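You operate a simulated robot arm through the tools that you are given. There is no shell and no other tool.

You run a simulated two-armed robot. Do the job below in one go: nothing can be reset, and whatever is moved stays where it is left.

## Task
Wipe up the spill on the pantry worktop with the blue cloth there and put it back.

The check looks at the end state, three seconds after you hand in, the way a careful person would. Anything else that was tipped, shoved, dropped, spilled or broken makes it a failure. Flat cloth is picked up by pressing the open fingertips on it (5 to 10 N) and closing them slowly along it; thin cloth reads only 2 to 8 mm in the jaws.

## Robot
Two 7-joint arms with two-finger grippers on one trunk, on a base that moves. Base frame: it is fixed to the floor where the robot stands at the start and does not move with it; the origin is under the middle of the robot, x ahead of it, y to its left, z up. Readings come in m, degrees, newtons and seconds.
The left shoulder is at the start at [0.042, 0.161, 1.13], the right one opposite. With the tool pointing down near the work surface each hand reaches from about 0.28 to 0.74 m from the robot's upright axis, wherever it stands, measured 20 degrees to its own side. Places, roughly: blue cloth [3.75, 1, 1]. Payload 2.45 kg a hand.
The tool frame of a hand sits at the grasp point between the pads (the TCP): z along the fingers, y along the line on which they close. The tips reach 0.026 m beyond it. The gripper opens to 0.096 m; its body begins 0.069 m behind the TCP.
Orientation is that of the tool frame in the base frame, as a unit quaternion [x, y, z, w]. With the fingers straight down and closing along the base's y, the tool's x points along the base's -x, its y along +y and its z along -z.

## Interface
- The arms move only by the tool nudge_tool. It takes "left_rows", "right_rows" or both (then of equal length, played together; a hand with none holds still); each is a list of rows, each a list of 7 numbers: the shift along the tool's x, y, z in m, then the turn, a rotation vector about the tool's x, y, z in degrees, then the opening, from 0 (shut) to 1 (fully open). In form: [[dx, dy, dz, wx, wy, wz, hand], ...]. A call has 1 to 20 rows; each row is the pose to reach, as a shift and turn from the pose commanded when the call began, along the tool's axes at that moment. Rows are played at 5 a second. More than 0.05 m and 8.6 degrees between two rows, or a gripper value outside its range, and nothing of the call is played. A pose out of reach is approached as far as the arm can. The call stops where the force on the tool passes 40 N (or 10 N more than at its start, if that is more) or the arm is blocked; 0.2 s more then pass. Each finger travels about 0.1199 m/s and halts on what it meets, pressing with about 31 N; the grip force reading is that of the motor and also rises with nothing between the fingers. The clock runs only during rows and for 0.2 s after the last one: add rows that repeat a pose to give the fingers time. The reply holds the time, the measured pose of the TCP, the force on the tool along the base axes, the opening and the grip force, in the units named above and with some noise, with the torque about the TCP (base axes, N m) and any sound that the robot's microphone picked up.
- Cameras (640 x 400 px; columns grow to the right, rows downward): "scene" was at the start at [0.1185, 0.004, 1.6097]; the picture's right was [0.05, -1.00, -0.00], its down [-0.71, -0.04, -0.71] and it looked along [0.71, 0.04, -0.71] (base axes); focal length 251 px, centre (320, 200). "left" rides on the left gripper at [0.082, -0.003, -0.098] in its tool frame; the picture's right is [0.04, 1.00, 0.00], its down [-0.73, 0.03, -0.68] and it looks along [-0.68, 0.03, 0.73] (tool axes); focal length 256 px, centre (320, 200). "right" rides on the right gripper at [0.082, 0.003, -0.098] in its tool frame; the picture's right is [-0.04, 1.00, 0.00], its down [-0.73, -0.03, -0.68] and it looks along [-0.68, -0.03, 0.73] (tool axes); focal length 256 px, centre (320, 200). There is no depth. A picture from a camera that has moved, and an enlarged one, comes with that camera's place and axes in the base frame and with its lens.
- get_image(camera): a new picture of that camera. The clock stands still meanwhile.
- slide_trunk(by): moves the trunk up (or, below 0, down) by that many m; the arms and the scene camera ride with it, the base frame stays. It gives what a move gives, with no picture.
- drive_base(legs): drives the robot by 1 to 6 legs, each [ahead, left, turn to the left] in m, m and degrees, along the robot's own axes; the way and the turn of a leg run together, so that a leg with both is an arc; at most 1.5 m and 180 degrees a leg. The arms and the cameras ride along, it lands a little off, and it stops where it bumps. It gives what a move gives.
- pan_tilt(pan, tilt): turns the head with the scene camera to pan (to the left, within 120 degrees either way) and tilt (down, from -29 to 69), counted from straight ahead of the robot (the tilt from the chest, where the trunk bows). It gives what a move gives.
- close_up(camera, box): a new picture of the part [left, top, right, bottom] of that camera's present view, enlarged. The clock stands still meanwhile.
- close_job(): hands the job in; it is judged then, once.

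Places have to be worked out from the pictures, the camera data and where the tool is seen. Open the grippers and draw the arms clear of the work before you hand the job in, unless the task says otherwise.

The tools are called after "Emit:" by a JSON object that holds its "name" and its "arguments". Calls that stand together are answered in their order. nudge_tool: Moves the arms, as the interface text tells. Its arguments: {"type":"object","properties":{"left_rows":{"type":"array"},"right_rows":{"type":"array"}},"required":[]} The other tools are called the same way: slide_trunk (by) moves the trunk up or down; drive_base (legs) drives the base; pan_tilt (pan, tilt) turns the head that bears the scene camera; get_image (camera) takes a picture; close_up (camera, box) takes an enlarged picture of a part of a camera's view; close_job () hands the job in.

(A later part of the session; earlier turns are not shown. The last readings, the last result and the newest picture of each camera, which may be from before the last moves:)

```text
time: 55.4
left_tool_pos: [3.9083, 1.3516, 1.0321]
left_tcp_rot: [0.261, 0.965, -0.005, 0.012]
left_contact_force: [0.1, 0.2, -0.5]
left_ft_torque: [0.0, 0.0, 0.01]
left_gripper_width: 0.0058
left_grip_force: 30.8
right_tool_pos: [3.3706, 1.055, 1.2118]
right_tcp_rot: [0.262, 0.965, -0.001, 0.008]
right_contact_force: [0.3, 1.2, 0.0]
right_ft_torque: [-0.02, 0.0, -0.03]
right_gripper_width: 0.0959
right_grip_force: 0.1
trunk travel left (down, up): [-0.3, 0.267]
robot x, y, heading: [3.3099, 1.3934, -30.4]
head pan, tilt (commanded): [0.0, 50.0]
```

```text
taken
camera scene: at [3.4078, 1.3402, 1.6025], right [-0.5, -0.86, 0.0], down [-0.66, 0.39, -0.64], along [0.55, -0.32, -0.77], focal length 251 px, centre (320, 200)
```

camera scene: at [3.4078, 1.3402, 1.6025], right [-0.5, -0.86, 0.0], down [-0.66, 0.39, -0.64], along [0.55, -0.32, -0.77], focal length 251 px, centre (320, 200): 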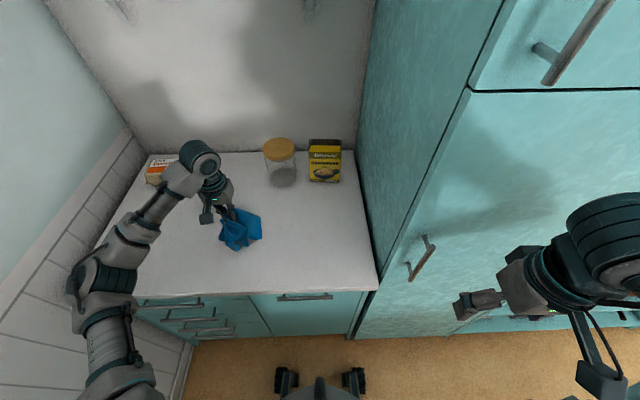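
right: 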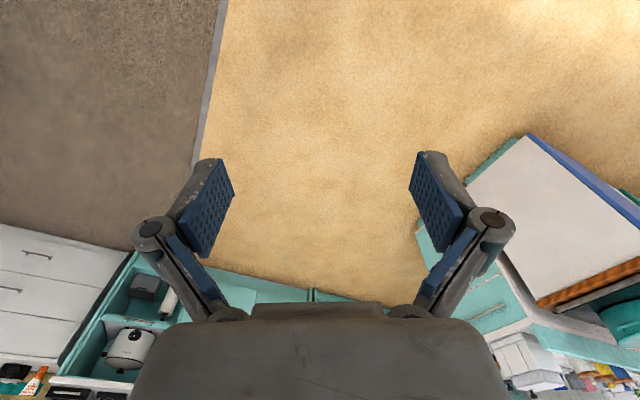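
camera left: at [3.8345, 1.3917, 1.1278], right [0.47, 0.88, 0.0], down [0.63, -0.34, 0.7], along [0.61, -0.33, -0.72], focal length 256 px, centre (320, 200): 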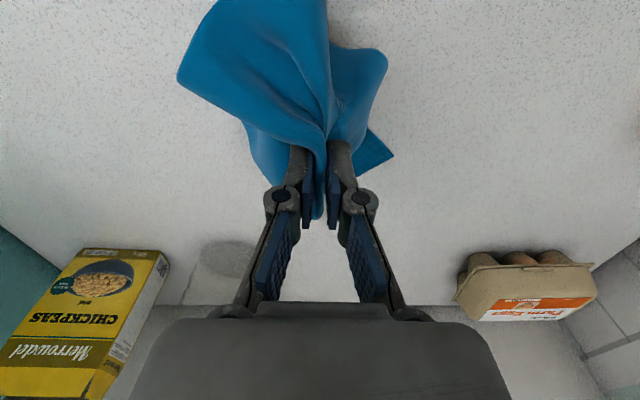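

The hand is above the spill (a bit of beige peeks out beside the cloth). I lower the bunched cloth onto it, stopping near contact height.

Emit:
{"name": "nudge_tool", "arguments": {"left_rows": [[0, 0, 0.02, 0, 0, 0, 0], [0, 0, 0.04, 0, 0, 0, 0], [0, 0, 0.06, 0, 0, 0, 0], [0, 0, 0.08, 0, 0, 0, 0], [0, 0, 0.09, 0, 0, 0, 0], [0, 0, 0.09, 0, 0, 0, 0]]}}

Emit:
{"name": "get_image", "arguments": {"camera": "left"}}

```text
time: 56.8
left_tool_pos: [3.9098, 1.3506, 0.9417]
left_tcp_rot: [0.262, 0.965, -0.004, 0.014]
left_contact_force: [0.3, 0.7, 8.1]
left_ft_torque: [0.01, 0.01, 0.0]
left_gripper_width: 0.0056
left_grip_force: 30.8
right_tool_pos: [3.3707, 1.0548, 1.2116]
right_tcp_rot: [0.261, 0.965, -0.001, 0.01]
right_contact_force: [0.6, 1.0, 0.4]
right_ft_torque: [0.01, 0.01, 0.03]
right_gripper_width: 0.0958
right_grip_force: 0.1
trunk travel left (down, up): [-0.3, 0.267]
robot x, y, heading: [3.3082, 1.3973, -30.1]
head pan, tilt (commanded): [0.0, 50.0]
```

```text
taken
camera left: at [3.8366, 1.3906, 1.0385], right [0.47, 0.88, 0.0], down [0.63, -0.33, 0.7], along [0.62, -0.33, -0.71], focal length 256 px, centre (320, 200)
```

left: 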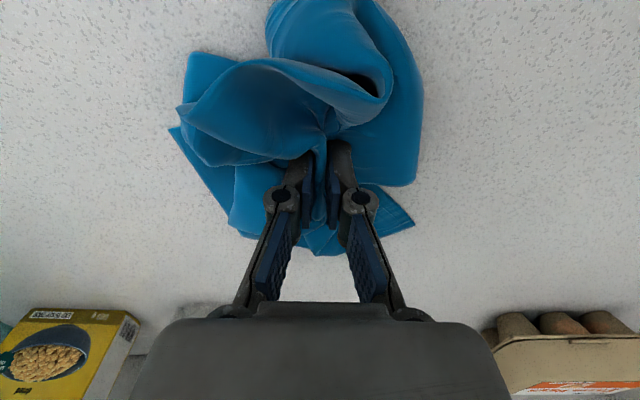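

Contact at 8 N with the wad on the spill. I wipe sideways ±5.5 cm first, keeping height level, and check the result.

Emit:
{"name": "nudge_tool", "arguments": {"left_rows": [[0, 0.02, 0, 0, 0, 0, 0], [0, 0.04, 0, 0, 0, 0, 0], [0, 0.055, 0, 0, 0, 0, 0], [0, 0.03, 0, 0, 0, 0, 0], [0, 0.0, 0, 0, 0, 0, 0], [0, -0.03, 0, 0, 0, 0, 0], [0, -0.055, 0, 0, 0, 0, 0], [0, -0.03, 0, 0, 0, 0, 0], [0, 0.0, 0, 0, 0, 0, 0], [0, 0.0, 0, 0, 0, 0, 0]]}}

Emit:
{"name": "get_image", "arguments": {"camera": "left"}}

```text
time: 59.0
left_tool_pos: [3.9089, 1.3488, 0.9409]
left_tcp_rot: [0.262, 0.965, -0.003, 0.014]
left_contact_force: [-0.6, -1.1, 7.0]
left_ft_torque: [-0.01, 0.03, 0.02]
left_gripper_width: 0.0057
left_grip_force: 30.8
right_tool_pos: [3.3712, 1.0559, 1.2119]
right_tcp_rot: [0.261, 0.965, -0.002, 0.01]
right_contact_force: [0.4, 0.2, 0.3]
right_ft_torque: [-0.01, 0.01, 0.01]
right_gripper_width: 0.0962
right_grip_force: 0.1
trunk travel left (down, up): [-0.3, 0.267]
robot x, y, heading: [3.3095, 1.3959, -30.4]
head pan, tilt (commanded): [0.0, 50.0]
```

```text
taken
camera left: at [3.8359, 1.3894, 1.038], right [0.47, 0.88, 0.0], down [0.63, -0.34, 0.7], along [0.62, -0.33, -0.72], focal length 256 px, centre (320, 200)
```

left: 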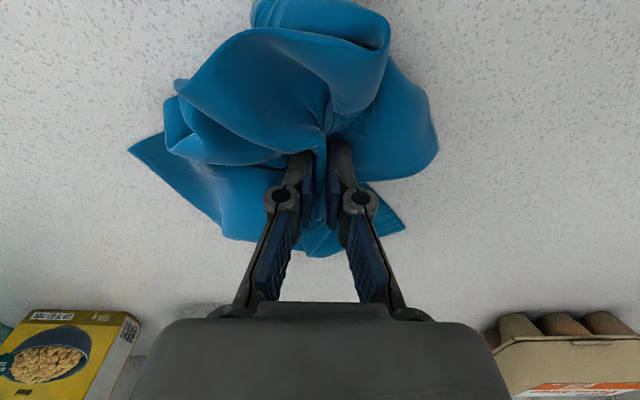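

Force stays at 7 N. I continue with a raster covering the far and near parts of the spill, compensating for the slight tool tilt.

Emit:
{"name": "nudge_tool", "arguments": {"left_rows": [[-0.02, 0, 0.0005, 0, 0, 0, 0], [-0.02, 0.03, 0.0005, 0, 0, 0, 0], [-0.02, 0.055, 0.0005, 0, 0, 0, 0], [-0.02, 0.02, 0.0005, 0, 0, 0, 0], [-0.02, -0.02, 0.0005, 0, 0, 0, 0], [-0.02, -0.055, 0.0005, 0, 0, 0, 0], [-0.04, -0.055, 0.001, 0, 0, 0, 0], [-0.04, -0.015, 0.001, 0, 0, 0, 0], [-0.04, 0.025, 0.001, 0, 0, 0, 0], [-0.04, 0.055, 0.001, 0, 0, 0, 0], [-0.02, 0.03, 0.0005, 0, 0, 0, 0], [0, 0, 0, 0, 0, 0, 0], [0.02, -0.03, -0.0005, 0, 0, 0, 0], [0.02, -0.055, -0.0005, 0, 0, 0, 0], [0.02, -0.02, -0.0005, 0, 0, 0, 0], [0.02, 0.02, -0.0005, 0, 0, 0, 0], [0.02, 0.055, -0.0005, 0, 0, 0, 0], [0.04, 0.045, -0.001, 0, 0, 0, 0], [0.04, 0.01, -0.001, 0, 0, 0, 0], [0.04, -0.03, -0.001, 0, 0, 0, 0]]}}

Emit:
{"name": "get_image", "arguments": {"camera": "left"}}

Emit:
{"name": "close_up", "arguments": {"camera": "scene", "box": [100, 140, 380, 310]}}

```text
time: 63.1
left_tool_pos: [3.8607, 1.3417, 0.9408]
left_tcp_rot: [0.259, 0.966, -0.003, 0.013]
left_contact_force: [2.8, 4.6, 16.8]
left_ft_torque: [0.13, -0.08, 0.03]
left_gripper_width: 0.0054
left_grip_force: 31.0
right_tool_pos: [3.37, 1.0541, 1.2104]
right_tcp_rot: [0.262, 0.965, 0.0, 0.009]
right_contact_force: [0.7, 0.0, 0.0]
right_ft_torque: [0.01, 0.0, -0.04]
right_gripper_width: 0.0961
right_grip_force: 0.1
trunk travel left (down, up): [-0.3, 0.267]
robot x, y, heading: [3.3092, 1.4011, -30.6]
head pan, tilt (commanded): [0.0, 50.0]
```

```text
taken
camera left: at [3.7874, 1.3809, 1.0373], right [0.47, 0.88, 0.0], down [0.63, -0.34, 0.7], along [0.62, -0.33, -0.72], focal length 256 px, centre (320, 200)
```

left: 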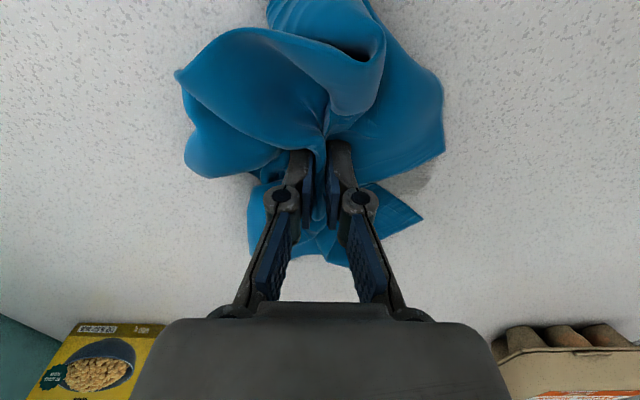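

```text
2.29 times, centred on (240, 225) of scene
camera zoom: at [3.4044, 1.34, 1.6028], right [-0.5, -0.86, 0.0], down [-0.66, 0.39, -0.64], along [0.55, -0.32, -0.77], focal length 573 px, centre (503, 143)
```

zoom: 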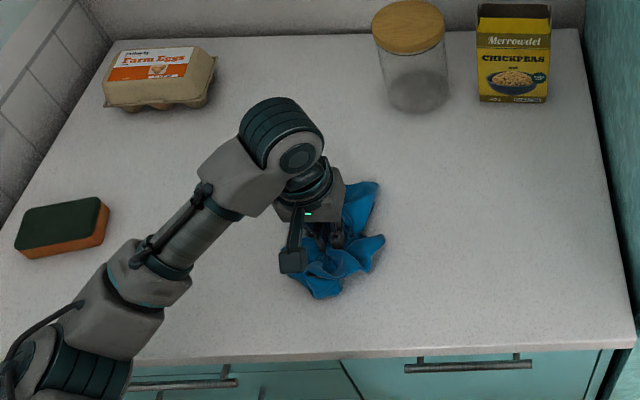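

There is a faint grey-beige patch beside the cloth in the left view around (410,175). I enlarge that to see if it's spill residue or shadow.

Emit:
{"name": "close_up", "arguments": {"camera": "left", "box": [340, 110, 500, 210]}}

```text
4.00 times, centred on (420, 160) of left
camera zoom: at [3.7874, 1.3809, 1.0373], right [0.47, 0.88, 0.0], down [0.63, -0.34, 0.7], along [0.62, -0.33, -0.72], focal length 1024 px, centre (-80, 360)
```

zoom: 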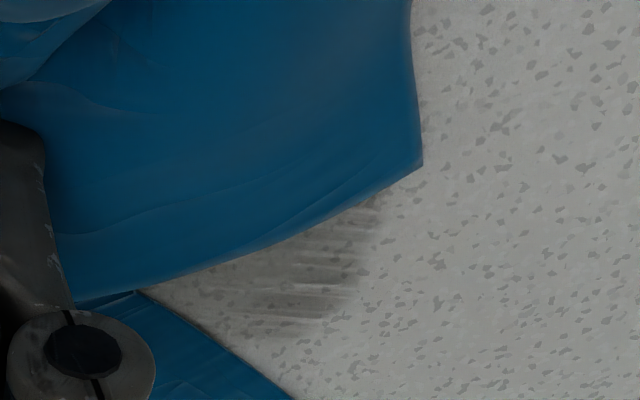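

Streaky residue remains at the spill's left end, so wiping works but needs more passes. I lift and shift aside briefly to see what is left.

Emit:
{"name": "nudge_tool", "arguments": {"left_rows": [[0, 0, -0.03, 0, 0, 0, 0], [0, -0.03, -0.06, 0, 0, 0, 0], [0, -0.07, -0.08, 0, 0, 0, 0], [0, -0.11, -0.08, 0, 0, 0, 0], [0, -0.14, -0.08, 0, 0, 0, 0], [0, -0.14, -0.08, 0, 0, 0, 0]]}}

Emit:
{"name": "get_image", "arguments": {"camera": "left"}}

Emit:
{"name": "close_up", "arguments": {"camera": "scene", "box": [160, 180, 320, 280]}}

```text
time: 64.5
left_tool_pos: [3.7866, 1.2253, 1.0194]
left_tcp_rot: [0.261, 0.965, -0.003, 0.012]
left_contact_force: [0.2, 0.4, -0.4]
left_ft_torque: [0.02, -0.02, 0.02]
left_gripper_width: 0.0057
left_grip_force: 31.5
right_tool_pos: [3.3709, 1.0552, 1.2119]
right_tcp_rot: [0.261, 0.965, -0.003, 0.009]
right_contact_force: [-0.1, 0.4, -1.0]
right_ft_torque: [0.01, 0.01, 0.02]
right_gripper_width: 0.0961
right_grip_force: 0.1
trunk travel left (down, up): [-0.3, 0.267]
robot x, y, heading: [3.3096, 1.3957, -30.3]
head pan, tilt (commanded): [0.0, 50.0]
```

```text
taken
camera left: at [3.7141, 1.2654, 1.1163], right [0.47, 0.88, 0.0], down [0.63, -0.34, 0.7], along [0.62, -0.33, -0.72], focal length 256 px, centre (320, 200)
```

left: 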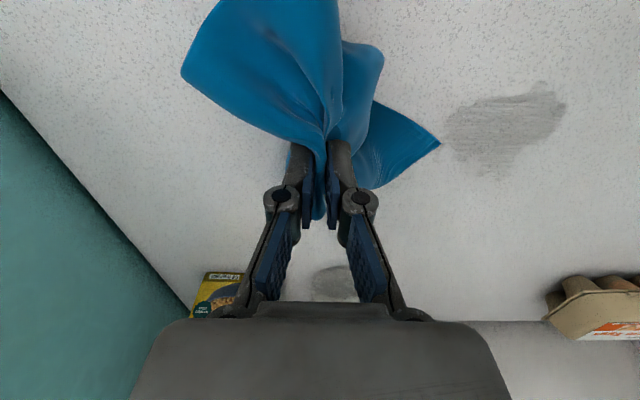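

```text
4.00 times, centred on (240, 230) of scene
camera zoom: at [3.4067, 1.3388, 1.6025], right [-0.5, -0.86, 0.0], down [-0.66, 0.39, -0.64], along [0.55, -0.32, -0.77], focal length 1003 px, centre (640, 80)
```

zoom: 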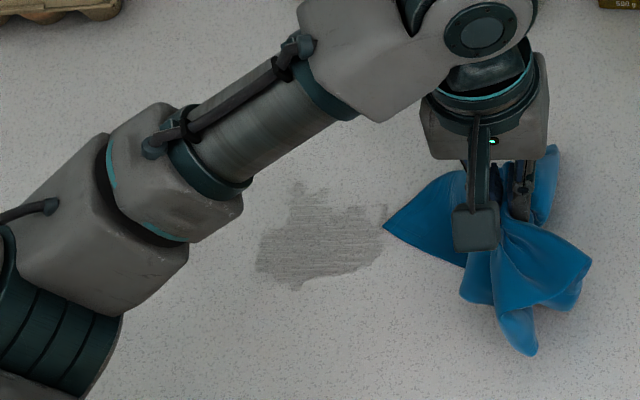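

A fainter, streaky residue still covers the whole spill area centred ≈ (3.905, 1.355). I go back over it, lower again and then make more passes.

Emit:
{"name": "nudge_tool", "arguments": {"left_rows": [[-0.007, 0.035, 0, 0, 0, 0, 0], [-0.015, 0.07, 0, 0, 0, 0, 0], [-0.022, 0.105, 0, 0, 0, 0, 0], [-0.03, 0.14, 0, 0, 0, 0, 0], [-0.0368, 0.1717, 0.02, 0, 0, 0, 0], [-0.0368, 0.1717, 0.045, 0, 0, 0, 0], [-0.0368, 0.1717, 0.07, 0, 0, 0, 0], [-0.0368, 0.1717, 0.0792, 0, 0, 0, 0], [-0.0368, 0.1717, 0.0792, 0, 0, 0, 0]]}}

```text
time: 66.5
left_tool_pos: [3.9101, 1.3529, 0.9424]
left_tcp_rot: [0.262, 0.965, -0.004, 0.014]
left_contact_force: [0.9, -0.4, 5.8]
left_ft_torque: [0.01, -0.04, 0.01]
left_gripper_width: 0.0055
left_grip_force: 30.5
right_tool_pos: [3.3694, 1.055, 1.2118]
right_tcp_rot: [0.261, 0.965, 0.0, 0.009]
right_contact_force: [-0.6, -0.4, 0.5]
right_ft_torque: [-0.02, 0.0, 0.0]
right_gripper_width: 0.0958
right_grip_force: 0.1
trunk travel left (down, up): [-0.3, 0.267]
robot x, y, heading: [3.3107, 1.3957, -30.5]
head pan, tilt (commanded): [0.0, 50.0]
```

Contact at 5.8 N. I press slightly more and run a systematic raster of sideways strokes from the far edge towards me.

Emit:
{"name": "nudge_tool", "arguments": {"left_rows": [[-0.03, 0.03, 0.0014, 0, 0, 0, 0], [-0.05, 0.06, 0.002, 0, 0, 0, 0], [-0.05, 0.02, 0.002, 0, 0, 0, 0], [-0.05, -0.02, 0.002, 0, 0, 0, 0], [-0.05, -0.065, 0.002, 0, 0, 0, 0], [-0.035, -0.065, 0.0015, 0, 0, 0, 0], [-0.035, -0.02, 0.0015, 0, 0, 0, 0], [-0.035, 0.025, 0.0015, 0, 0, 0, 0], [-0.035, 0.065, 0.0015, 0, 0, 0, 0], [-0.02, 0.065, 0.0011, 0, 0, 0, 0], [-0.02, 0.02, 0.0011, 0, 0, 0, 0], [-0.02, -0.025, 0.0011, 0, 0, 0, 0], [-0.02, -0.065, 0.0011, 0, 0, 0, 0], [-0.005, -0.065, 0.0006, 0, 0, 0, 0], [-0.005, -0.02, 0.0006, 0, 0, 0, 0], [-0.005, 0.025, 0.0006, 0, 0, 0, 0], [-0.005, 0.065, 0.0006, 0, 0, 0, 0], [0.01, 0.065, 0.0002, 0, 0, 0, 0], [0.01, 0.025, 0.0002, 0, 0, 0, 0], [0.01, -0.02, 0.0002, 0, 0, 0, 0]]}}

Emit:
{"name": "nudge_tool", "arguments": {"left_rows": [[0, -0.045, 0, 0, 0, 0, 0], [0.015, -0.045, -0.0004, 0, 0, 0, 0], [0.015, 0.0, -0.0004, 0, 0, 0, 0], [0.015, 0.04, -0.0004, 0, 0, 0, 0], [0.015, 0.085, -0.0004, 0, 0, 0, 0], [0.03, 0.085, -0.0008, 0, 0, 0, 0], [0.03, 0.04, -0.0008, 0, 0, 0, 0], [0.03, 0.0, -0.0008, 0, 0, 0, 0], [0.03, -0.045, -0.0008, 0, 0, 0, 0], [0.045, -0.045, -0.0012, 0, 0, 0, 0], [0.045, 0.0, -0.0012, 0, 0, 0, 0], [0.045, 0.04, -0.0012, 0, 0, 0, 0], [0.045, 0.085, -0.0012, 0, 0, 0, 0], [0.01, 0.085, -0.0003, 0, 0, 0, 0], [-0.025, 0.085, 0.0008, 0, 0, 0, 0], [-0.025, 0.055, 0.0008, 0, 0, 0, 0], [0.005, 0.055, -0.0001, 0, 0, 0, 0], [0.03, 0.055, -0.0008, 0, 0, 0, 0], [0.03, 0.025, -0.0008, 0, 0, 0, 0], [0, 0.025, 0, 0, 0, 0, 0]]}}

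Emit:
{"name": "get_image", "arguments": {"camera": "left"}}

Emit:
{"name": "close_up", "arguments": {"camera": "scene", "box": [160, 180, 320, 280]}}

```text
time: 70.8
left_tool_pos: [3.8859, 1.3357, 0.9434]
left_tcp_rot: [0.261, 0.965, -0.003, 0.013]
left_contact_force: [-0.8, 0.6, 0.9]
left_ft_torque: [0.06, -0.03, 0.03]
left_gripper_width: 0.0057
left_grip_force: 30.8
right_tool_pos: [3.3694, 1.0526, 1.2099]
right_tcp_rot: [0.262, 0.965, 0.0, 0.009]
right_contact_force: [-0.1, 0.3, 0.0]
right_ft_torque: [0.01, -0.02, 0.02]
right_gripper_width: 0.0959
right_grip_force: 0.1
trunk travel left (down, up): [-0.3, 0.267]
robot x, y, heading: [3.3099, 1.3937, -30.5]
head pan, tilt (commanded): [0.0, 50.0]
```

```text
time: 75.0
left_tool_pos: [3.9021, 1.3609, 0.9414]
left_tcp_rot: [0.261, 0.965, -0.003, 0.012]
left_contact_force: [0.3, -0.5, 1.2]
left_ft_torque: [0.05, 0.03, 0.0]
left_gripper_width: 0.0056
left_grip_force: 31.0
right_tool_pos: [3.3699, 1.0519, 1.2102]
right_tcp_rot: [0.261, 0.965, 0.0, 0.009]
right_contact_force: [-0.7, 0.0, -0.1]
right_ft_torque: [0.01, 0.02, 0.01]
right_gripper_width: 0.0961
right_grip_force: 0.0
trunk travel left (down, up): [-0.3, 0.267]
robot x, y, heading: [3.3119, 1.3944, -30.3]
head pan, tilt (commanded): [0.0, 50.0]
```

```text
taken
camera left: at [3.8291, 1.3992, 1.0393], right [0.47, 0.88, 0.0], down [0.63, -0.34, 0.7], along [0.62, -0.33, -0.72], focal length 256 px, centre (320, 200)
```

left: 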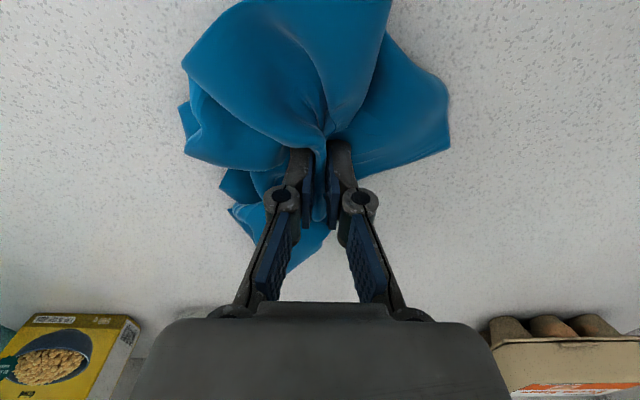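

```text
4.00 times, centred on (240, 230) of scene
camera zoom: at [3.4065, 1.3364, 1.6024], right [-0.5, -0.86, 0.0], down [-0.66, 0.39, -0.64], along [0.55, -0.32, -0.77], focal length 1003 px, centre (640, 80)
```

zoom: 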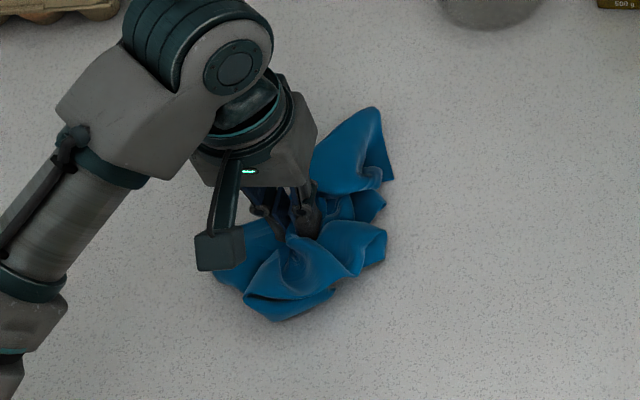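

The contact got light (about 1 N) by the end. I lift aside to the right to see what remains before pressing again.

Emit:
{"name": "nudge_tool", "arguments": {"left_rows": [[0, 0, -0.03, 0, 0, 0, 0], [0.01, -0.03, -0.06, 0, 0, 0, 0], [0.02, -0.07, -0.08, 0, 0, 0, 0], [0.03, -0.11, -0.08, 0, 0, 0, 0], [0.03, -0.15, -0.08, 0, 0, 0, 0], [0.03, -0.17, -0.08, 0, 0, 0, 0], [0.03, -0.17, -0.08, 0, 0, 0, 0]]}}

Emit:
{"name": "get_image", "arguments": {"camera": "left"}}

Emit:
{"name": "close_up", "arguments": {"camera": "scene", "box": [160, 180, 320, 280]}}

```text
time: 76.5
left_tool_pos: [3.7893, 1.2296, 1.0222]
left_tcp_rot: [0.261, 0.965, -0.003, 0.012]
left_contact_force: [-0.2, -0.1, 0.0]
left_ft_torque: [0.01, 0.0, 0.03]
left_gripper_width: 0.0057
left_grip_force: 30.6
right_tool_pos: [3.3707, 1.0534, 1.2118]
right_tcp_rot: [0.261, 0.965, 0.0, 0.008]
right_contact_force: [0.5, 0.0, -0.4]
right_ft_torque: [0.01, 0.0, 0.05]
right_gripper_width: 0.0961
right_grip_force: 0.1
trunk travel left (down, up): [-0.3, 0.267]
robot x, y, heading: [3.3084, 1.3951, -30.4]
head pan, tilt (commanded): [0.0, 50.0]
```

```text
taken
camera left: at [3.7148, 1.2703, 1.1175], right [0.47, 0.88, 0.0], down [0.63, -0.34, 0.7], along [0.62, -0.33, -0.72], focal length 256 px, centre (320, 200)
```

left: 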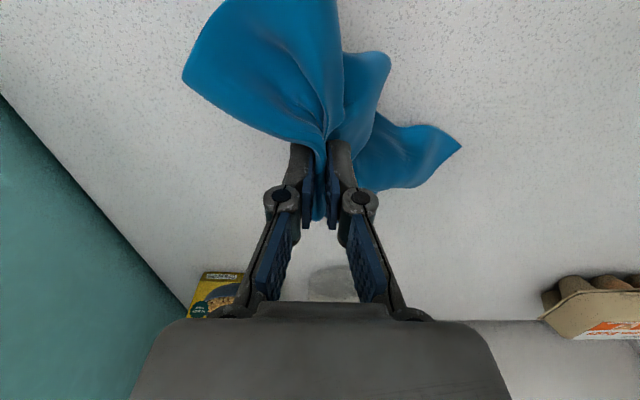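

```text
4.00 times, centred on (240, 230) of scene
camera zoom: at [3.4068, 1.339, 1.6026], right [-0.5, -0.86, 0.0], down [-0.66, 0.39, -0.64], along [0.55, -0.32, -0.77], focal length 1003 px, centre (640, 80)
```

zoom: 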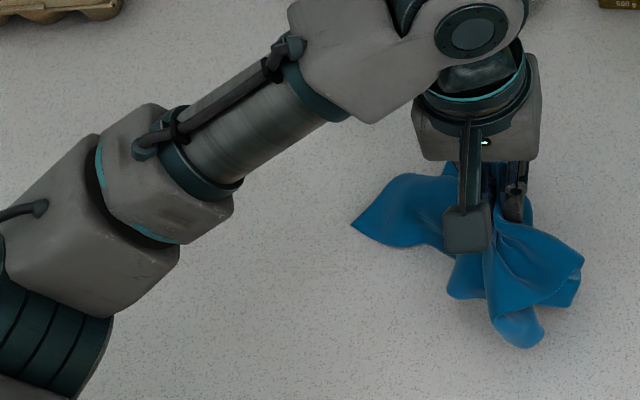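

The spill area looks clean now. I enlarge the left view there to make sure nothing remains.

Emit:
{"name": "close_up", "arguments": {"camera": "left", "box": [400, 50, 640, 220]}}

Emit:
{"name": "close_up", "arguments": {"camera": "scene", "box": [60, 140, 400, 310]}}

```text
2.35 times, centred on (520, 135) of left
camera zoom: at [3.7148, 1.2703, 1.1175], right [0.47, 0.88, 0.0], down [0.63, -0.34, 0.7], along [0.62, -0.33, -0.72], focal length 602 px, centre (-151, 353)
```

zoom: 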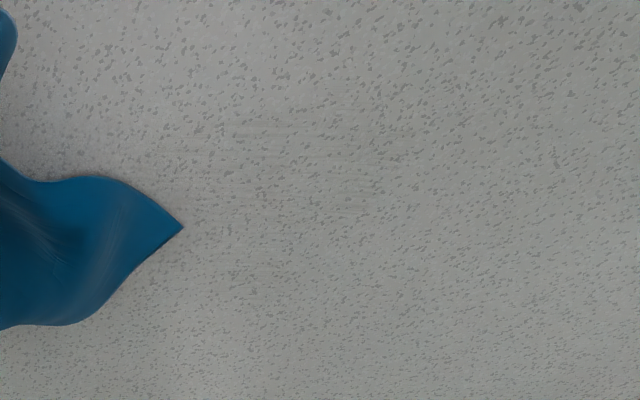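

```text
1.88 times, centred on (230, 225) of scene
camera zoom: at [3.4068, 1.339, 1.6026], right [-0.5, -0.86, 0.0], down [-0.66, 0.39, -0.64], along [0.55, -0.32, -0.77], focal length 472 px, centre (489, 153)
```

zoom: 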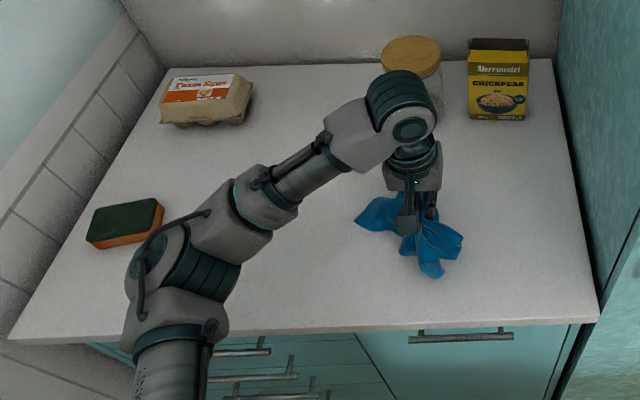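

There may be very faint streaks near (3.89, 1.37). I return and make another firm set of passes centred there.

Emit:
{"name": "nudge_tool", "arguments": {"left_rows": [[-0.005, 0.035, 0, 0, 0, 0, 0], [-0.01, 0.07, 0, 0, 0, 0, 0], [-0.015, 0.105, 0, 0, 0, 0, 0], [-0.02, 0.14, 0, 0, 0, 0, 0], [-0.023, 0.17, 0.02, 0, 0, 0, 0], [-0.023, 0.17, 0.045, 0, 0, 0, 0], [-0.023, 0.17, 0.07, 0, 0, 0, 0], [-0.023, 0.17, 0.0823, 0, 0, 0, 0], [-0.023, 0.17, 0.0823, 0, 0, 0, 0]]}}

```text
time: 78.5
left_tool_pos: [3.8946, 1.3629, 0.9406]
left_tcp_rot: [0.261, 0.965, -0.004, 0.014]
left_contact_force: [1.6, 1.4, 16.6]
left_ft_torque: [0.07, -0.01, -0.02]
left_gripper_width: 0.0056
left_grip_force: 31.3
right_tool_pos: [3.3696, 1.054, 1.211]
right_tcp_rot: [0.261, 0.965, -0.001, 0.009]
right_contact_force: [-0.4, -0.6, -0.7]
right_ft_torque: [-0.01, 0.01, 0.01]
right_gripper_width: 0.0956
right_grip_force: 0.1
trunk travel left (down, up): [-0.3, 0.267]
robot x, y, heading: [3.3091, 1.3978, -30.4]
head pan, tilt (commanded): [0.0, 50.0]
```

Contact 16.6 N; I ease slightly and do a dense raster with strokes along both directions.

Emit:
{"name": "nudge_tool", "arguments": {"left_rows": [[-0.02, 0.03, 0.0001, 0, 0, 0, 0], [-0.04, 0.055, 0.0007, 0, 0, 0, 0], [-0.04, 0.015, 0.0007, 0, 0, 0, 0], [-0.04, -0.025, 0.0007, 0, 0, 0, 0], [-0.04, -0.06, 0.0007, 0, 0, 0, 0], [-0.025, -0.06, 0.0003, 0, 0, 0, 0], [-0.025, -0.02, 0.0003, 0, 0, 0, 0], [-0.025, 0.02, 0.0003, 0, 0, 0, 0], [-0.025, 0.06, 0.0003, 0, 0, 0, 0], [-0.01, 0.06, -0.0001, 0, 0, 0, 0], [-0.01, 0.02, -0.0001, 0, 0, 0, 0], [-0.01, -0.02, -0.0001, 0, 0, 0, 0], [-0.01, -0.06, -0.0001, 0, 0, 0, 0], [0.005, -0.06, -0.0006, 0, 0, 0, 0], [0.005, -0.02, -0.0006, 0, 0, 0, 0], [0.005, 0.02, -0.0006, 0, 0, 0, 0], [0.005, 0.06, -0.0006, 0, 0, 0, 0], [0.02, 0.06, -0.001, 0, 0, 0, 0], [0.02, 0.02, -0.001, 0, 0, 0, 0], [0.02, -0.02, -0.001, 0, 0, 0, 0]]}}

Emit:
{"name": "nudge_tool", "arguments": {"left_rows": [[0, -0.03, 0, 0, 0, 0, 0], [0.015, -0.03, -0.0004, 0, 0, 0, 0], [0.015, 0.01, -0.0004, 0, 0, 0, 0], [0.015, 0.05, -0.0004, 0, 0, 0, 0], [0.015, 0.08, -0.0004, 0, 0, 0, 0], [-0.02, 0.08, 0.0006, 0, 0, 0, 0], [-0.05, 0.08, 0.0014, 0, 0, 0, 0], [-0.05, 0.06, 0.0014, 0, 0, 0, 0], [-0.015, 0.06, 0.0005, 0, 0, 0, 0], [0.015, 0.06, -0.0004, 0, 0, 0, 0], [0.015, 0.04, -0.0004, 0, 0, 0, 0], [-0.02, 0.04, 0.0006, 0, 0, 0, 0], [-0.05, 0.04, 0.0014, 0, 0, 0, 0], [-0.05, 0.02, 0.0014, 0, 0, 0, 0], [-0.015, 0.02, 0.0005, 0, 0, 0, 0], [0.015, 0.02, -0.0004, 0, 0, 0, 0], [0.015, 0.0, -0.0004, 0, 0, 0, 0], [-0.02, 0.0, 0.0006, 0, 0, 0, 0], [-0.05, 0.0, 0.0014, 0, 0, 0, 0], [-0.02, 0.02, 0.0006, 0, 0, 0, 0]]}}

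Emit:
{"name": "get_image", "arguments": {"camera": "left"}}

```text
time: 82.8
left_tool_pos: [3.8693, 1.3551, 0.9411]
left_tcp_rot: [0.261, 0.965, -0.003, 0.012]
left_contact_force: [1.0, 2.9, 11.4]
left_ft_torque: [0.09, -0.01, 0.05]
left_gripper_width: 0.0056
left_grip_force: 30.9
right_tool_pos: [3.3701, 1.0527, 1.2116]
right_tcp_rot: [0.262, 0.965, -0.001, 0.008]
right_contact_force: [-0.5, -0.4, 0.4]
right_ft_torque: [0.03, 0.01, -0.03]
right_gripper_width: 0.0961
right_grip_force: 0.1
trunk travel left (down, up): [-0.3, 0.267]
robot x, y, heading: [3.3127, 1.3949, -30.4]
head pan, tilt (commanded): [0.0, 50.0]
```

```text
time: 87.0
left_tool_pos: [3.8957, 1.3658, 0.9404]
left_tcp_rot: [0.263, 0.965, -0.003, 0.013]
left_contact_force: [0.1, -1.2, 5.6]
left_ft_torque: [-0.07, -0.03, -0.01]
left_gripper_width: 0.0056
left_grip_force: 31.1
right_tool_pos: [3.3695, 1.0564, 1.2123]
right_tcp_rot: [0.262, 0.965, -0.002, 0.011]
right_contact_force: [-1.1, 0.1, 0.2]
right_ft_torque: [0.01, -0.02, 0.02]
right_gripper_width: 0.0962
right_grip_force: 0.1
trunk travel left (down, up): [-0.3, 0.267]
robot x, y, heading: [3.3079, 1.3944, -30.4]
head pan, tilt (commanded): [0.0, 50.0]
```

```text
taken
camera left: at [3.8213, 1.406, 1.0372], right [0.47, 0.88, 0.0], down [0.63, -0.34, 0.7], along [0.62, -0.33, -0.72], focal length 256 px, centre (320, 200)
```

left: 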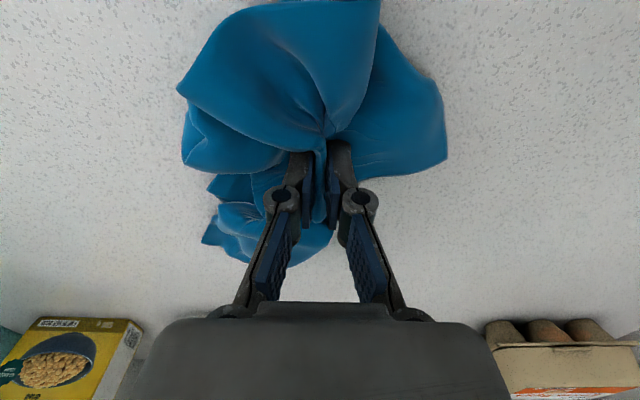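

The wad has been over everything again. I lift the hand straight up by raising the trunk 0.17 m, then look at the wiped area.

Emit:
{"name": "slide_trunk", "arguments": {"by": 0.17}}

Emit:
{"name": "get_image", "arguments": {"camera": "left"}}

Emit:
{"name": "get_image", "arguments": {"camera": "scene"}}

```text
time: 88.9
left_tool_pos: [3.8964, 1.3647, 1.1102]
left_tcp_rot: [0.262, 0.965, -0.004, 0.012]
left_contact_force: [0.1, -0.2, -0.3]
left_ft_torque: [-0.01, 0.03, -0.03]
left_gripper_width: 0.0055
left_grip_force: 31.0
right_tool_pos: [3.3713, 1.0544, 1.3814]
right_tcp_rot: [0.261, 0.965, -0.002, 0.009]
right_contact_force: [-0.2, 0.4, -0.6]
right_ft_torque: [0.03, 0.0, -0.03]
right_gripper_width: 0.0959
right_grip_force: 0.0
trunk travel left (down, up): [-0.47, 0.097]
robot x, y, heading: [3.3113, 1.3968, -30.4]
head pan, tilt (commanded): [0.0, 50.0]
```

```text
taken
camera left: at [3.8234, 1.4046, 1.2058], right [0.47, 0.88, 0.0], down [0.63, -0.34, 0.7], along [0.61, -0.33, -0.72], focal length 256 px, centre (320, 200)
```

left: 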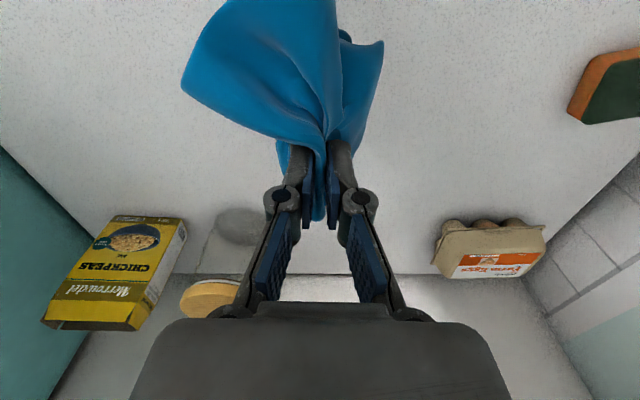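

```text
taken
camera scene: at [3.368, 1.3629, 1.7726], right [-0.5, -0.86, 0.0], down [-0.66, 0.39, -0.64], along [0.55, -0.32, -0.77], focal length 251 px, centre (320, 200)
```

scene: 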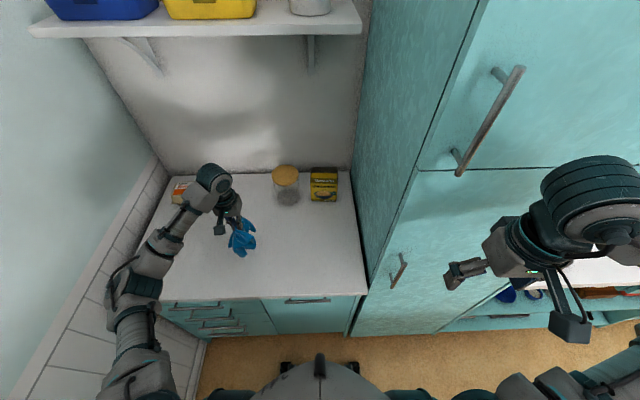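

Lifted clear; nothing else disturbed. I carry the cloth back to the right, to slightly beyond its pick-up point (target 3.851, 1.064), staying well in front of jar and packet.

Emit:
{"name": "nudge_tool", "arguments": {"left_rows": [[-0.004, -0.03, 0, 0, 0, 0, 0], [-0.01, -0.065, 0, 0, 0, 0, 0], [-0.02, -0.1, 0, 0, 0, 0, 0], [-0.032, -0.135, 0, 0, 0, 0, 0], [-0.045, -0.17, 0, 0, 0, 0, 0], [-0.06, -0.2, 0, 0, 0, 0, 0], [-0.078, -0.23, 0, 0, 0, 0, 0], [-0.096, -0.26, 0, 0, 0, 0, 0], [-0.113, -0.2824, 0, 0, 0, 0, 0], [-0.113, -0.2824, 0, 0, 0, 0, 0], [-0.113, -0.2824, 0, 0, 0, 0, 0]]}}

Emit:
{"name": "get_image", "arguments": {"camera": "left"}}

Emit:
{"name": "close_up", "arguments": {"camera": "scene", "box": [130, 150, 390, 310]}}

```text
time: 91.3
left_tool_pos: [3.8531, 1.0622, 1.1113]
left_tcp_rot: [0.261, 0.965, -0.004, 0.012]
left_contact_force: [-0.2, 0.7, -0.7]
left_ft_torque: [0.01, 0.03, 0.03]
left_gripper_width: 0.0056
left_grip_force: 30.8
right_tool_pos: [3.3706, 1.0551, 1.3815]
right_tcp_rot: [0.262, 0.965, -0.001, 0.009]
right_contact_force: [-0.1, -0.8, 0.1]
right_ft_torque: [0.03, 0.01, -0.03]
right_gripper_width: 0.096
right_grip_force: 0.0
trunk travel left (down, up): [-0.47, 0.097]
robot x, y, heading: [3.3103, 1.3998, -30.2]
head pan, tilt (commanded): [0.0, 50.0]
```

```text
taken
camera left: at [3.7807, 1.1024, 1.2078], right [0.47, 0.88, 0.0], down [0.63, -0.34, 0.7], along [0.61, -0.33, -0.72], focal length 256 px, centre (320, 200)
```

left: 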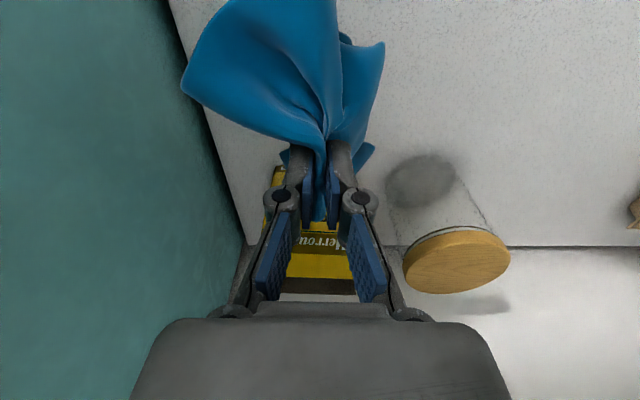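

```text
2.46 times, centred on (260, 230) of scene
camera zoom: at [3.3678, 1.36, 1.7726], right [-0.5, -0.86, 0.0], down [-0.66, 0.39, -0.64], along [0.55, -0.32, -0.77], focal length 617 px, centre (468, 126)
```

zoom: 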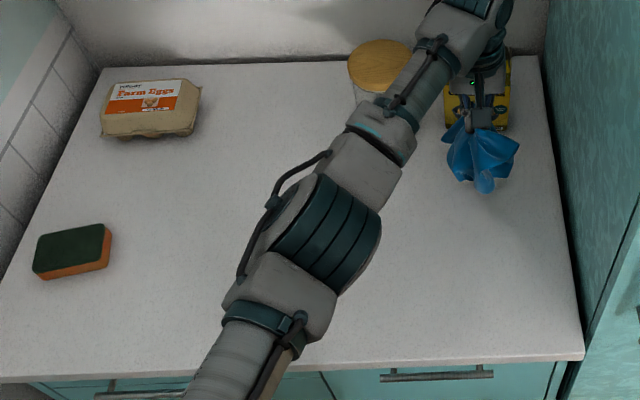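

I lower the cloth, first straight down, then pulling back ~6 cm while descending so the longer far part is laid out.

Emit:
{"name": "nudge_tool", "arguments": {"left_rows": [[0, 0, 0.025, 0, 0, 0, 0], [0, 0, 0.05, 0, 0, 0, 0], [0, 0, 0.075, 0, 0, 0, 0], [0.005, 0, 0.09, 0, 0, 0, 0], [0.015, 0, 0.105, 0, 0, 0, 0], [0.025, 0, 0.12, 0, 0, 0, 0], [0.035, 0, 0.135, 0, 0, 0, 0], [0.047, 0, 0.15, 0, 0, 0, 0], [0.06, 0, 0.16, 0, 0, 0, 0], [0.062, 0, 0.166, 0, 0, 0, 0], [0.062, 0, 0.166, 0, 0, 0, 0]]}}

Emit:
{"name": "get_image", "arguments": {"camera": "left"}}

Emit:
{"name": "close_up", "arguments": {"camera": "scene", "box": [130, 150, 390, 310]}}

```text
time: 93.7
left_tool_pos: [3.8023, 1.093, 0.9445]
left_tcp_rot: [0.261, 0.965, -0.003, 0.012]
left_contact_force: [0.8, -0.2, 3.6]
left_ft_torque: [0.02, -0.03, 0.05]
left_gripper_width: 0.0057
left_grip_force: 30.8
right_tool_pos: [3.3711, 1.0537, 1.3819]
right_tcp_rot: [0.261, 0.965, 0.0, 0.008]
right_contact_force: [-0.1, -0.9, 0.1]
right_ft_torque: [-0.03, -0.02, 0.01]
right_gripper_width: 0.0962
right_grip_force: 0.0
trunk travel left (down, up): [-0.47, 0.097]
robot x, y, heading: [3.3102, 1.3926, -30.4]
head pan, tilt (commanded): [0.0, 50.0]
```

```text
taken
camera left: at [3.7282, 1.1323, 1.042], right [0.47, 0.88, 0.0], down [0.63, -0.34, 0.7], along [0.62, -0.33, -0.72], focal length 256 px, centre (320, 200)
```

left: 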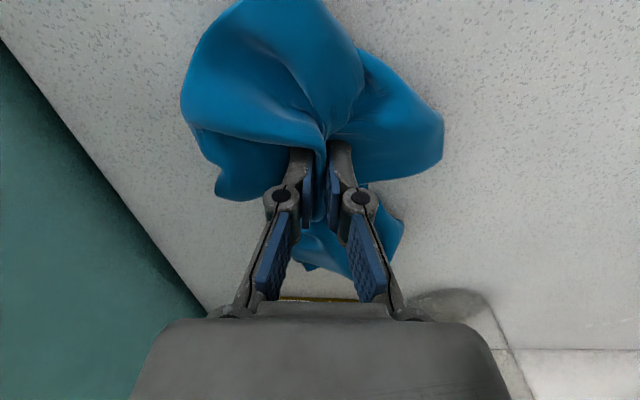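

```text
2.46 times, centred on (260, 230) of scene
camera zoom: at [3.3656, 1.3596, 1.7727], right [-0.5, -0.86, 0.0], down [-0.66, 0.39, -0.64], along [0.55, -0.32, -0.77], focal length 617 px, centre (468, 126)
```

zoom: 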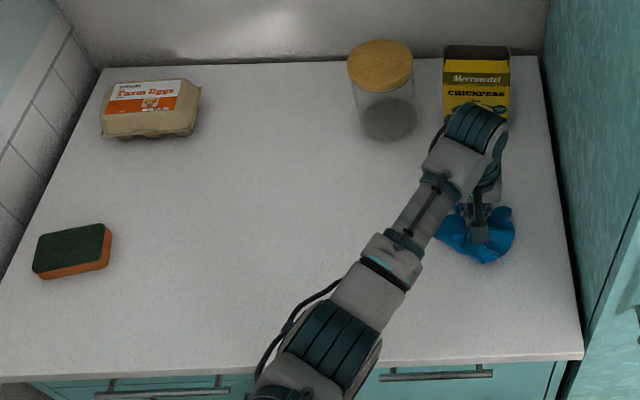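

The cloth is back at its pick-up point with light contact (3.6 N), and the spill zone looks clean. I open the fingers slowly, following down slightly, to let go and spread the cloth a little.

Emit:
{"name": "nudge_tool", "arguments": {"left_rows": [[0, 0, 0, 0, 0, 0, 0.05], [0, 0, 0.001, 0, 0, 0, 0.1], [0, 0, 0.002, 0, 0, 0, 0.15], [0, 0, 0.003, 0, 0, 0, 0.2], [0, 0, 0.004, 0, 0, 0, 0.25], [0, 0, 0.006, 0, 0, 0, 0.3], [0, 0, 0.008, 0, 0, 0, 0.35], [0, 0, 0.01, 0, 0, 0, 0.4], [0, 0, 0.01, 0, 0, 0, 0.4]]}}

Emit:
{"name": "get_image", "arguments": {"camera": "left"}}

```text
time: 95.7
left_tool_pos: [3.7999, 1.0921, 0.9381]
left_tcp_rot: [0.261, 0.965, -0.003, 0.014]
left_contact_force: [0.2, 1.2, 18.5]
left_ft_torque: [0.09, -0.04, 0.01]
left_gripper_width: 0.0369
left_grip_force: 9.5
right_tool_pos: [3.3698, 1.0554, 1.3821]
right_tcp_rot: [0.261, 0.965, -0.001, 0.009]
right_contact_force: [-0.4, 0.9, 0.6]
right_ft_torque: [0.01, 0.03, 0.02]
right_gripper_width: 0.0959
right_grip_force: 0.0
trunk travel left (down, up): [-0.47, 0.097]
robot x, y, heading: [3.3102, 1.3973, -30.5]
head pan, tilt (commanded): [0.0, 50.0]
```

```text
taken
camera left: at [3.727, 1.132, 1.0331], right [0.47, 0.88, 0.0], down [0.63, -0.34, 0.7], along [0.62, -0.33, -0.72], focal length 256 px, centre (320, 200)
```

left: 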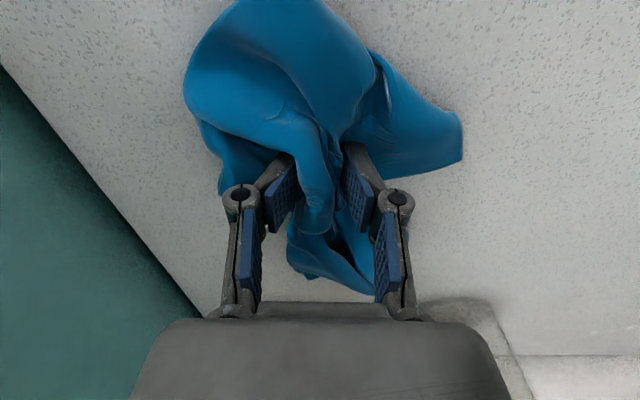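

The cloth is free of the fingers. I ease the pressure, open fully, and rise to inspect how it lies.

Emit:
{"name": "nudge_tool", "arguments": {"left_rows": [[0, 0, -0.002, 0, 0, 0, 0.45], [0, 0, -0.002, 0, 0, 0, 0.55], [0, 0, -0.002, 0, 0, 0, 0.65], [0, 0, -0.002, 0, 0, 0, 0.75], [0, 0, -0.005, 0, 0, 0, 0.85], [0, 0, -0.01, 0, 0, 0, 0.95], [0, 0, -0.02, 0, 0, 0, 1], [0, 0, -0.04, 0, 0, 0, 1], [0, 0, -0.07, 0, 0, 0, 1], [0, 0, -0.1, 0, 0, 0, 1], [0, 0, -0.13, 0, 0, 0, 1], [0, 0, -0.13, 0, 0, 0, 1]]}}

Emit:
{"name": "get_image", "arguments": {"camera": "left"}}

Emit:
{"name": "close_up", "arguments": {"camera": "scene", "box": [130, 150, 390, 310]}}

```text
time: 98.3
left_tool_pos: [3.8009, 1.0949, 1.0649]
left_tcp_rot: [0.262, 0.965, -0.003, 0.012]
left_contact_force: [0.5, 0.3, -1.2]
left_ft_torque: [-0.01, 0.01, -0.01]
left_gripper_width: 0.096
left_grip_force: 0.1
right_tool_pos: [3.3704, 1.0542, 1.381]
right_tcp_rot: [0.262, 0.965, -0.002, 0.009]
right_contact_force: [-0.6, -0.1, 0.4]
right_ft_torque: [0.04, -0.01, -0.01]
right_gripper_width: 0.0958
right_grip_force: 0.2
trunk travel left (down, up): [-0.47, 0.097]
robot x, y, heading: [3.3132, 1.3968, -30.4]
head pan, tilt (commanded): [0.0, 50.0]
```

```text
taken
camera left: at [3.7284, 1.1353, 1.1616], right [0.47, 0.88, 0.0], down [0.63, -0.34, 0.7], along [0.62, -0.33, -0.72], focal length 256 px, centre (320, 200)
```

left: 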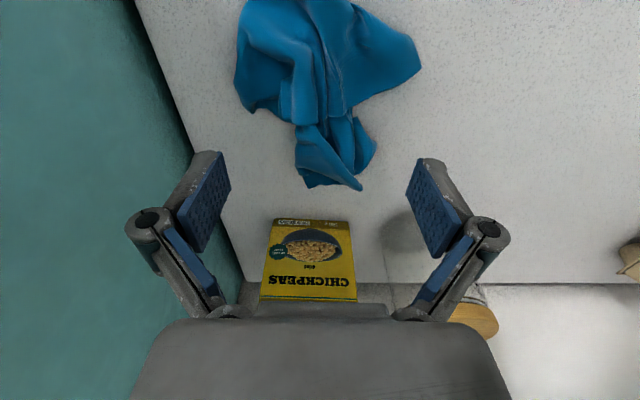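

```text
2.46 times, centred on (260, 230) of scene
camera zoom: at [3.3673, 1.3603, 1.7726], right [-0.5, -0.86, 0.0], down [-0.66, 0.39, -0.64], along [0.55, -0.32, -0.77], focal length 617 px, centre (468, 126)
```

zoom: 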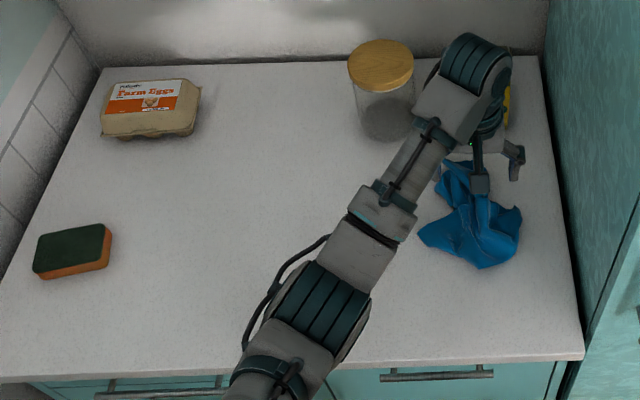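

The cloth lies, rumpled, where it was taken. I draw the left arm up and back so the whole worktop can be seen.

Emit:
{"name": "nudge_tool", "arguments": {"left_rows": [[0, 0, -0.04, 0, 0, 0, 1], [0.02, 0.01, -0.08, 0, 0, 0, 1], [0.06, 0.03, -0.1, 0, 0, 0, 1], [0.1, 0.05, -0.12, 0, 0, 0, 1], [0.14, 0.07, -0.14, 0, 0, 0, 1], [0.18, 0.09, -0.15, 0, 0, 0, 1], [0.22, 0.11, -0.16, 0, 0, 0, 1], [0.26, 0.13, -0.17, 0, 0, 0, 1], [0.29, 0.15, -0.17, 0, 0, 0, 1], [0.29, 0.17, -0.17, 0, 0, 0, 1]]}}

Emit:
{"name": "pan_tilt", "arguments": {"pan": 0, "tilt": 50}}

Emit:
{"name": "get_image", "arguments": {"camera": "scene"}}

Emit:
{"name": "get_image", "arguments": {"camera": "left"}}

```text
time: 100.5
left_tool_pos: [3.6312, 1.3917, 1.2277]
left_tcp_rot: [0.261, 0.965, -0.003, 0.013]
left_contact_force: [-0.1, 0.4, 0.0]
left_ft_torque: [-0.02, -0.04, -0.01]
left_gripper_width: 0.0962
left_grip_force: 0.1
right_tool_pos: [3.372, 1.0555, 1.3816]
right_tcp_rot: [0.262, 0.965, -0.001, 0.009]
right_contact_force: [-0.1, -0.3, -1.1]
right_ft_torque: [-0.01, -0.03, 0.01]
right_gripper_width: 0.096
right_grip_force: 0.0
trunk travel left (down, up): [-0.47, 0.097]
robot x, y, heading: [3.3109, 1.3958, -30.4]
head pan, tilt (commanded): [0.0, 50.0]
```

```text
time: 101.1
left_tool_pos: [3.6319, 1.3897, 1.2289]
left_tcp_rot: [0.261, 0.965, -0.003, 0.013]
left_contact_force: [0.4, -0.5, -0.9]
left_ft_torque: [0.02, 0.0, -0.02]
left_gripper_width: 0.0962
left_grip_force: 0.0
right_tool_pos: [3.37, 1.0536, 1.3808]
right_tcp_rot: [0.261, 0.965, 0.0, 0.009]
right_contact_force: [0.6, 0.6, -0.1]
right_ft_torque: [-0.02, 0.0, 0.0]
right_gripper_width: 0.096
right_grip_force: 0.0
trunk travel left (down, up): [-0.47, 0.097]
robot x, y, heading: [3.3129, 1.3976, -30.2]
head pan, tilt (commanded): [0.0, 50.0]
```

```text
taken
camera scene: at [3.3664, 1.3625, 1.7727], right [-0.5, -0.86, 0.0], down [-0.66, 0.39, -0.64], along [0.55, -0.32, -0.77], focal length 251 px, centre (320, 200)
```

scene: 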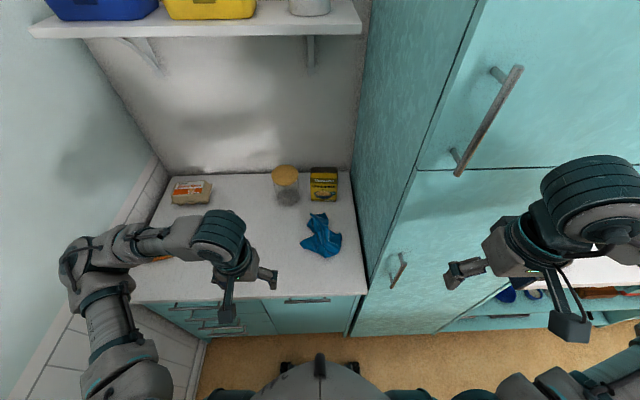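

```text
taken
camera left: at [3.5584, 1.4304, 1.3242], right [0.47, 0.88, 0.0], down [0.63, -0.34, 0.7], along [0.62, -0.33, -0.72], focal length 256 px, centre (320, 200)
```

left: 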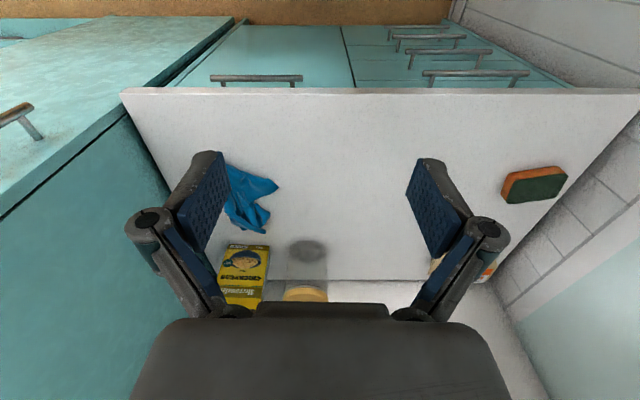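

I enlarge the wiped zone in the left view and the cloth in the scene view to verify both.

Emit:
{"name": "close_up", "arguments": {"camera": "left", "box": [270, 110, 430, 210]}}

Emit:
{"name": "close_up", "arguments": {"camera": "scene", "box": [230, 160, 370, 290]}}

```text
4.00 times, centred on (350, 160) of left
camera zoom: at [3.5584, 1.4304, 1.3242], right [0.47, 0.88, 0.0], down [0.63, -0.34, 0.7], along [0.62, -0.33, -0.72], focal length 1024 px, centre (200, 360)
```

zoom: 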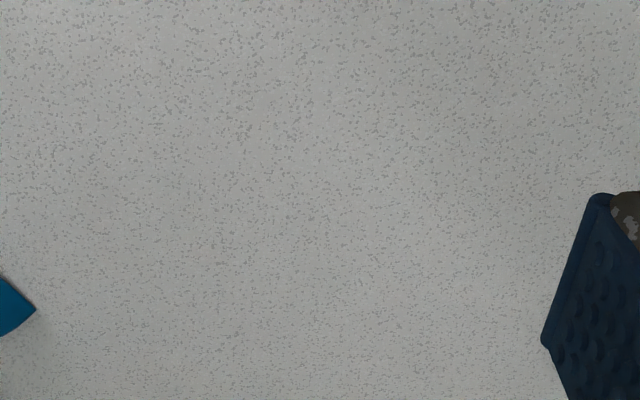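

```text
3.08 times, centred on (300, 225) of scene
camera zoom: at [3.3664, 1.3625, 1.7727], right [-0.5, -0.86, 0.0], down [-0.66, 0.39, -0.64], along [0.55, -0.32, -0.77], focal length 772 px, centre (382, 123)
```

zoom: 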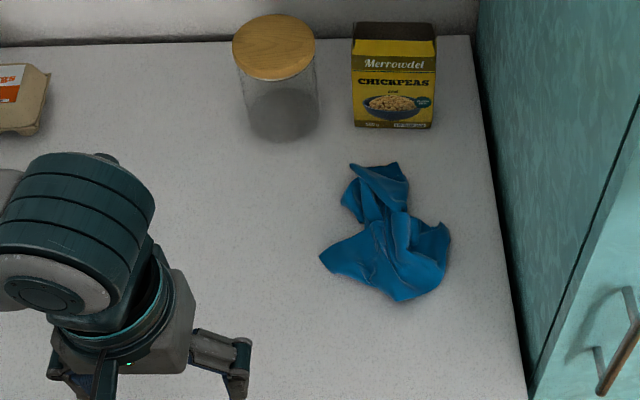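

The wiped area is clean, and the cloth rests at about (3.82, 1.09), within ~3 cm of where it was, with jar, packet, eggs and sponge untouched. I retract the hand further and back the base off 0.15 m so the arms are clear.

Emit:
{"name": "nudge_tool", "arguments": {"left_rows": [[0.03, 0, 0, 0, 0, 0, 1], [0.06, 0, 0, 0, 0, 0, 1], [0.06, 0, 0, 0, 0, 0, 1]]}}

Emit:
{"name": "drive_base", "arguments": {"legs": [[-0.15, 0, 0]]}}

Emit:
{"name": "get_image", "arguments": {"camera": "scene"}}

```text
time: 101.9
left_tool_pos: [3.5883, 1.406, 1.2362]
left_tcp_rot: [0.262, 0.965, -0.003, 0.011]
left_contact_force: [-0.1, 0.3, -1.2]
left_ft_torque: [0.01, 0.01, 0.03]
left_gripper_width: 0.096
left_grip_force: 0.0
left hand out of reach, approached as far as the arm can: row 2, 3
right_tool_pos: [3.3706, 1.0527, 1.3797]
right_tcp_rot: [0.261, 0.965, 0.0, 0.009]
right_contact_force: [-0.2, -0.5, 0.3]
right_ft_torque: [0.01, 0.0, -0.02]
right_gripper_width: 0.0961
right_grip_force: 0.1
trunk travel left (down, up): [-0.47, 0.097]
robot x, y, heading: [3.3107, 1.3933, -30.4]
head pan, tilt (commanded): [0.0, 50.0]
```

```text
time: 103.2
left_tool_pos: [3.4639, 1.4794, 1.2365]
left_tcp_rot: [0.261, 0.965, -0.003, 0.011]
left_contact_force: [-0.1, -0.1, -0.1]
left_ft_torque: [0.02, 0.03, -0.01]
left_gripper_width: 0.0961
left_grip_force: 0.1
right_tool_pos: [3.2451, 1.1279, 1.3816]
right_tcp_rot: [0.262, 0.965, 0.0, 0.008]
right_contact_force: [-0.3, -0.6, -0.7]
right_ft_torque: [0.0, -0.01, 0.01]
right_gripper_width: 0.096
right_grip_force: 0.1
trunk travel left (down, up): [-0.47, 0.097]
robot x, y, heading: [3.1834, 1.4685, -30.3]
head pan, tilt (commanded): [0.0, 50.0]
```

```text
taken
camera scene: at [3.2427, 1.4356, 1.7725], right [-0.5, -0.86, 0.0], down [-0.66, 0.39, -0.64], along [0.55, -0.32, -0.77], focal length 251 px, centre (320, 200)
```

scene: 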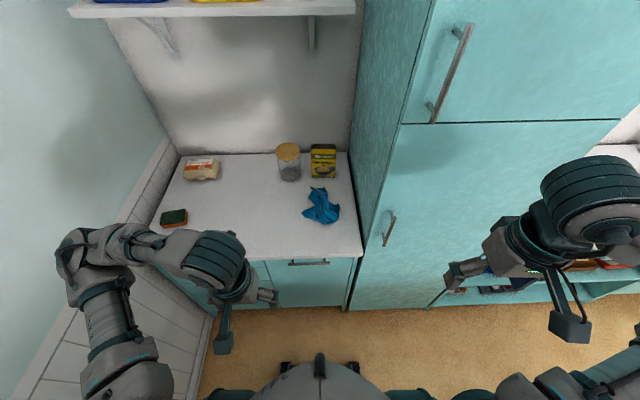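

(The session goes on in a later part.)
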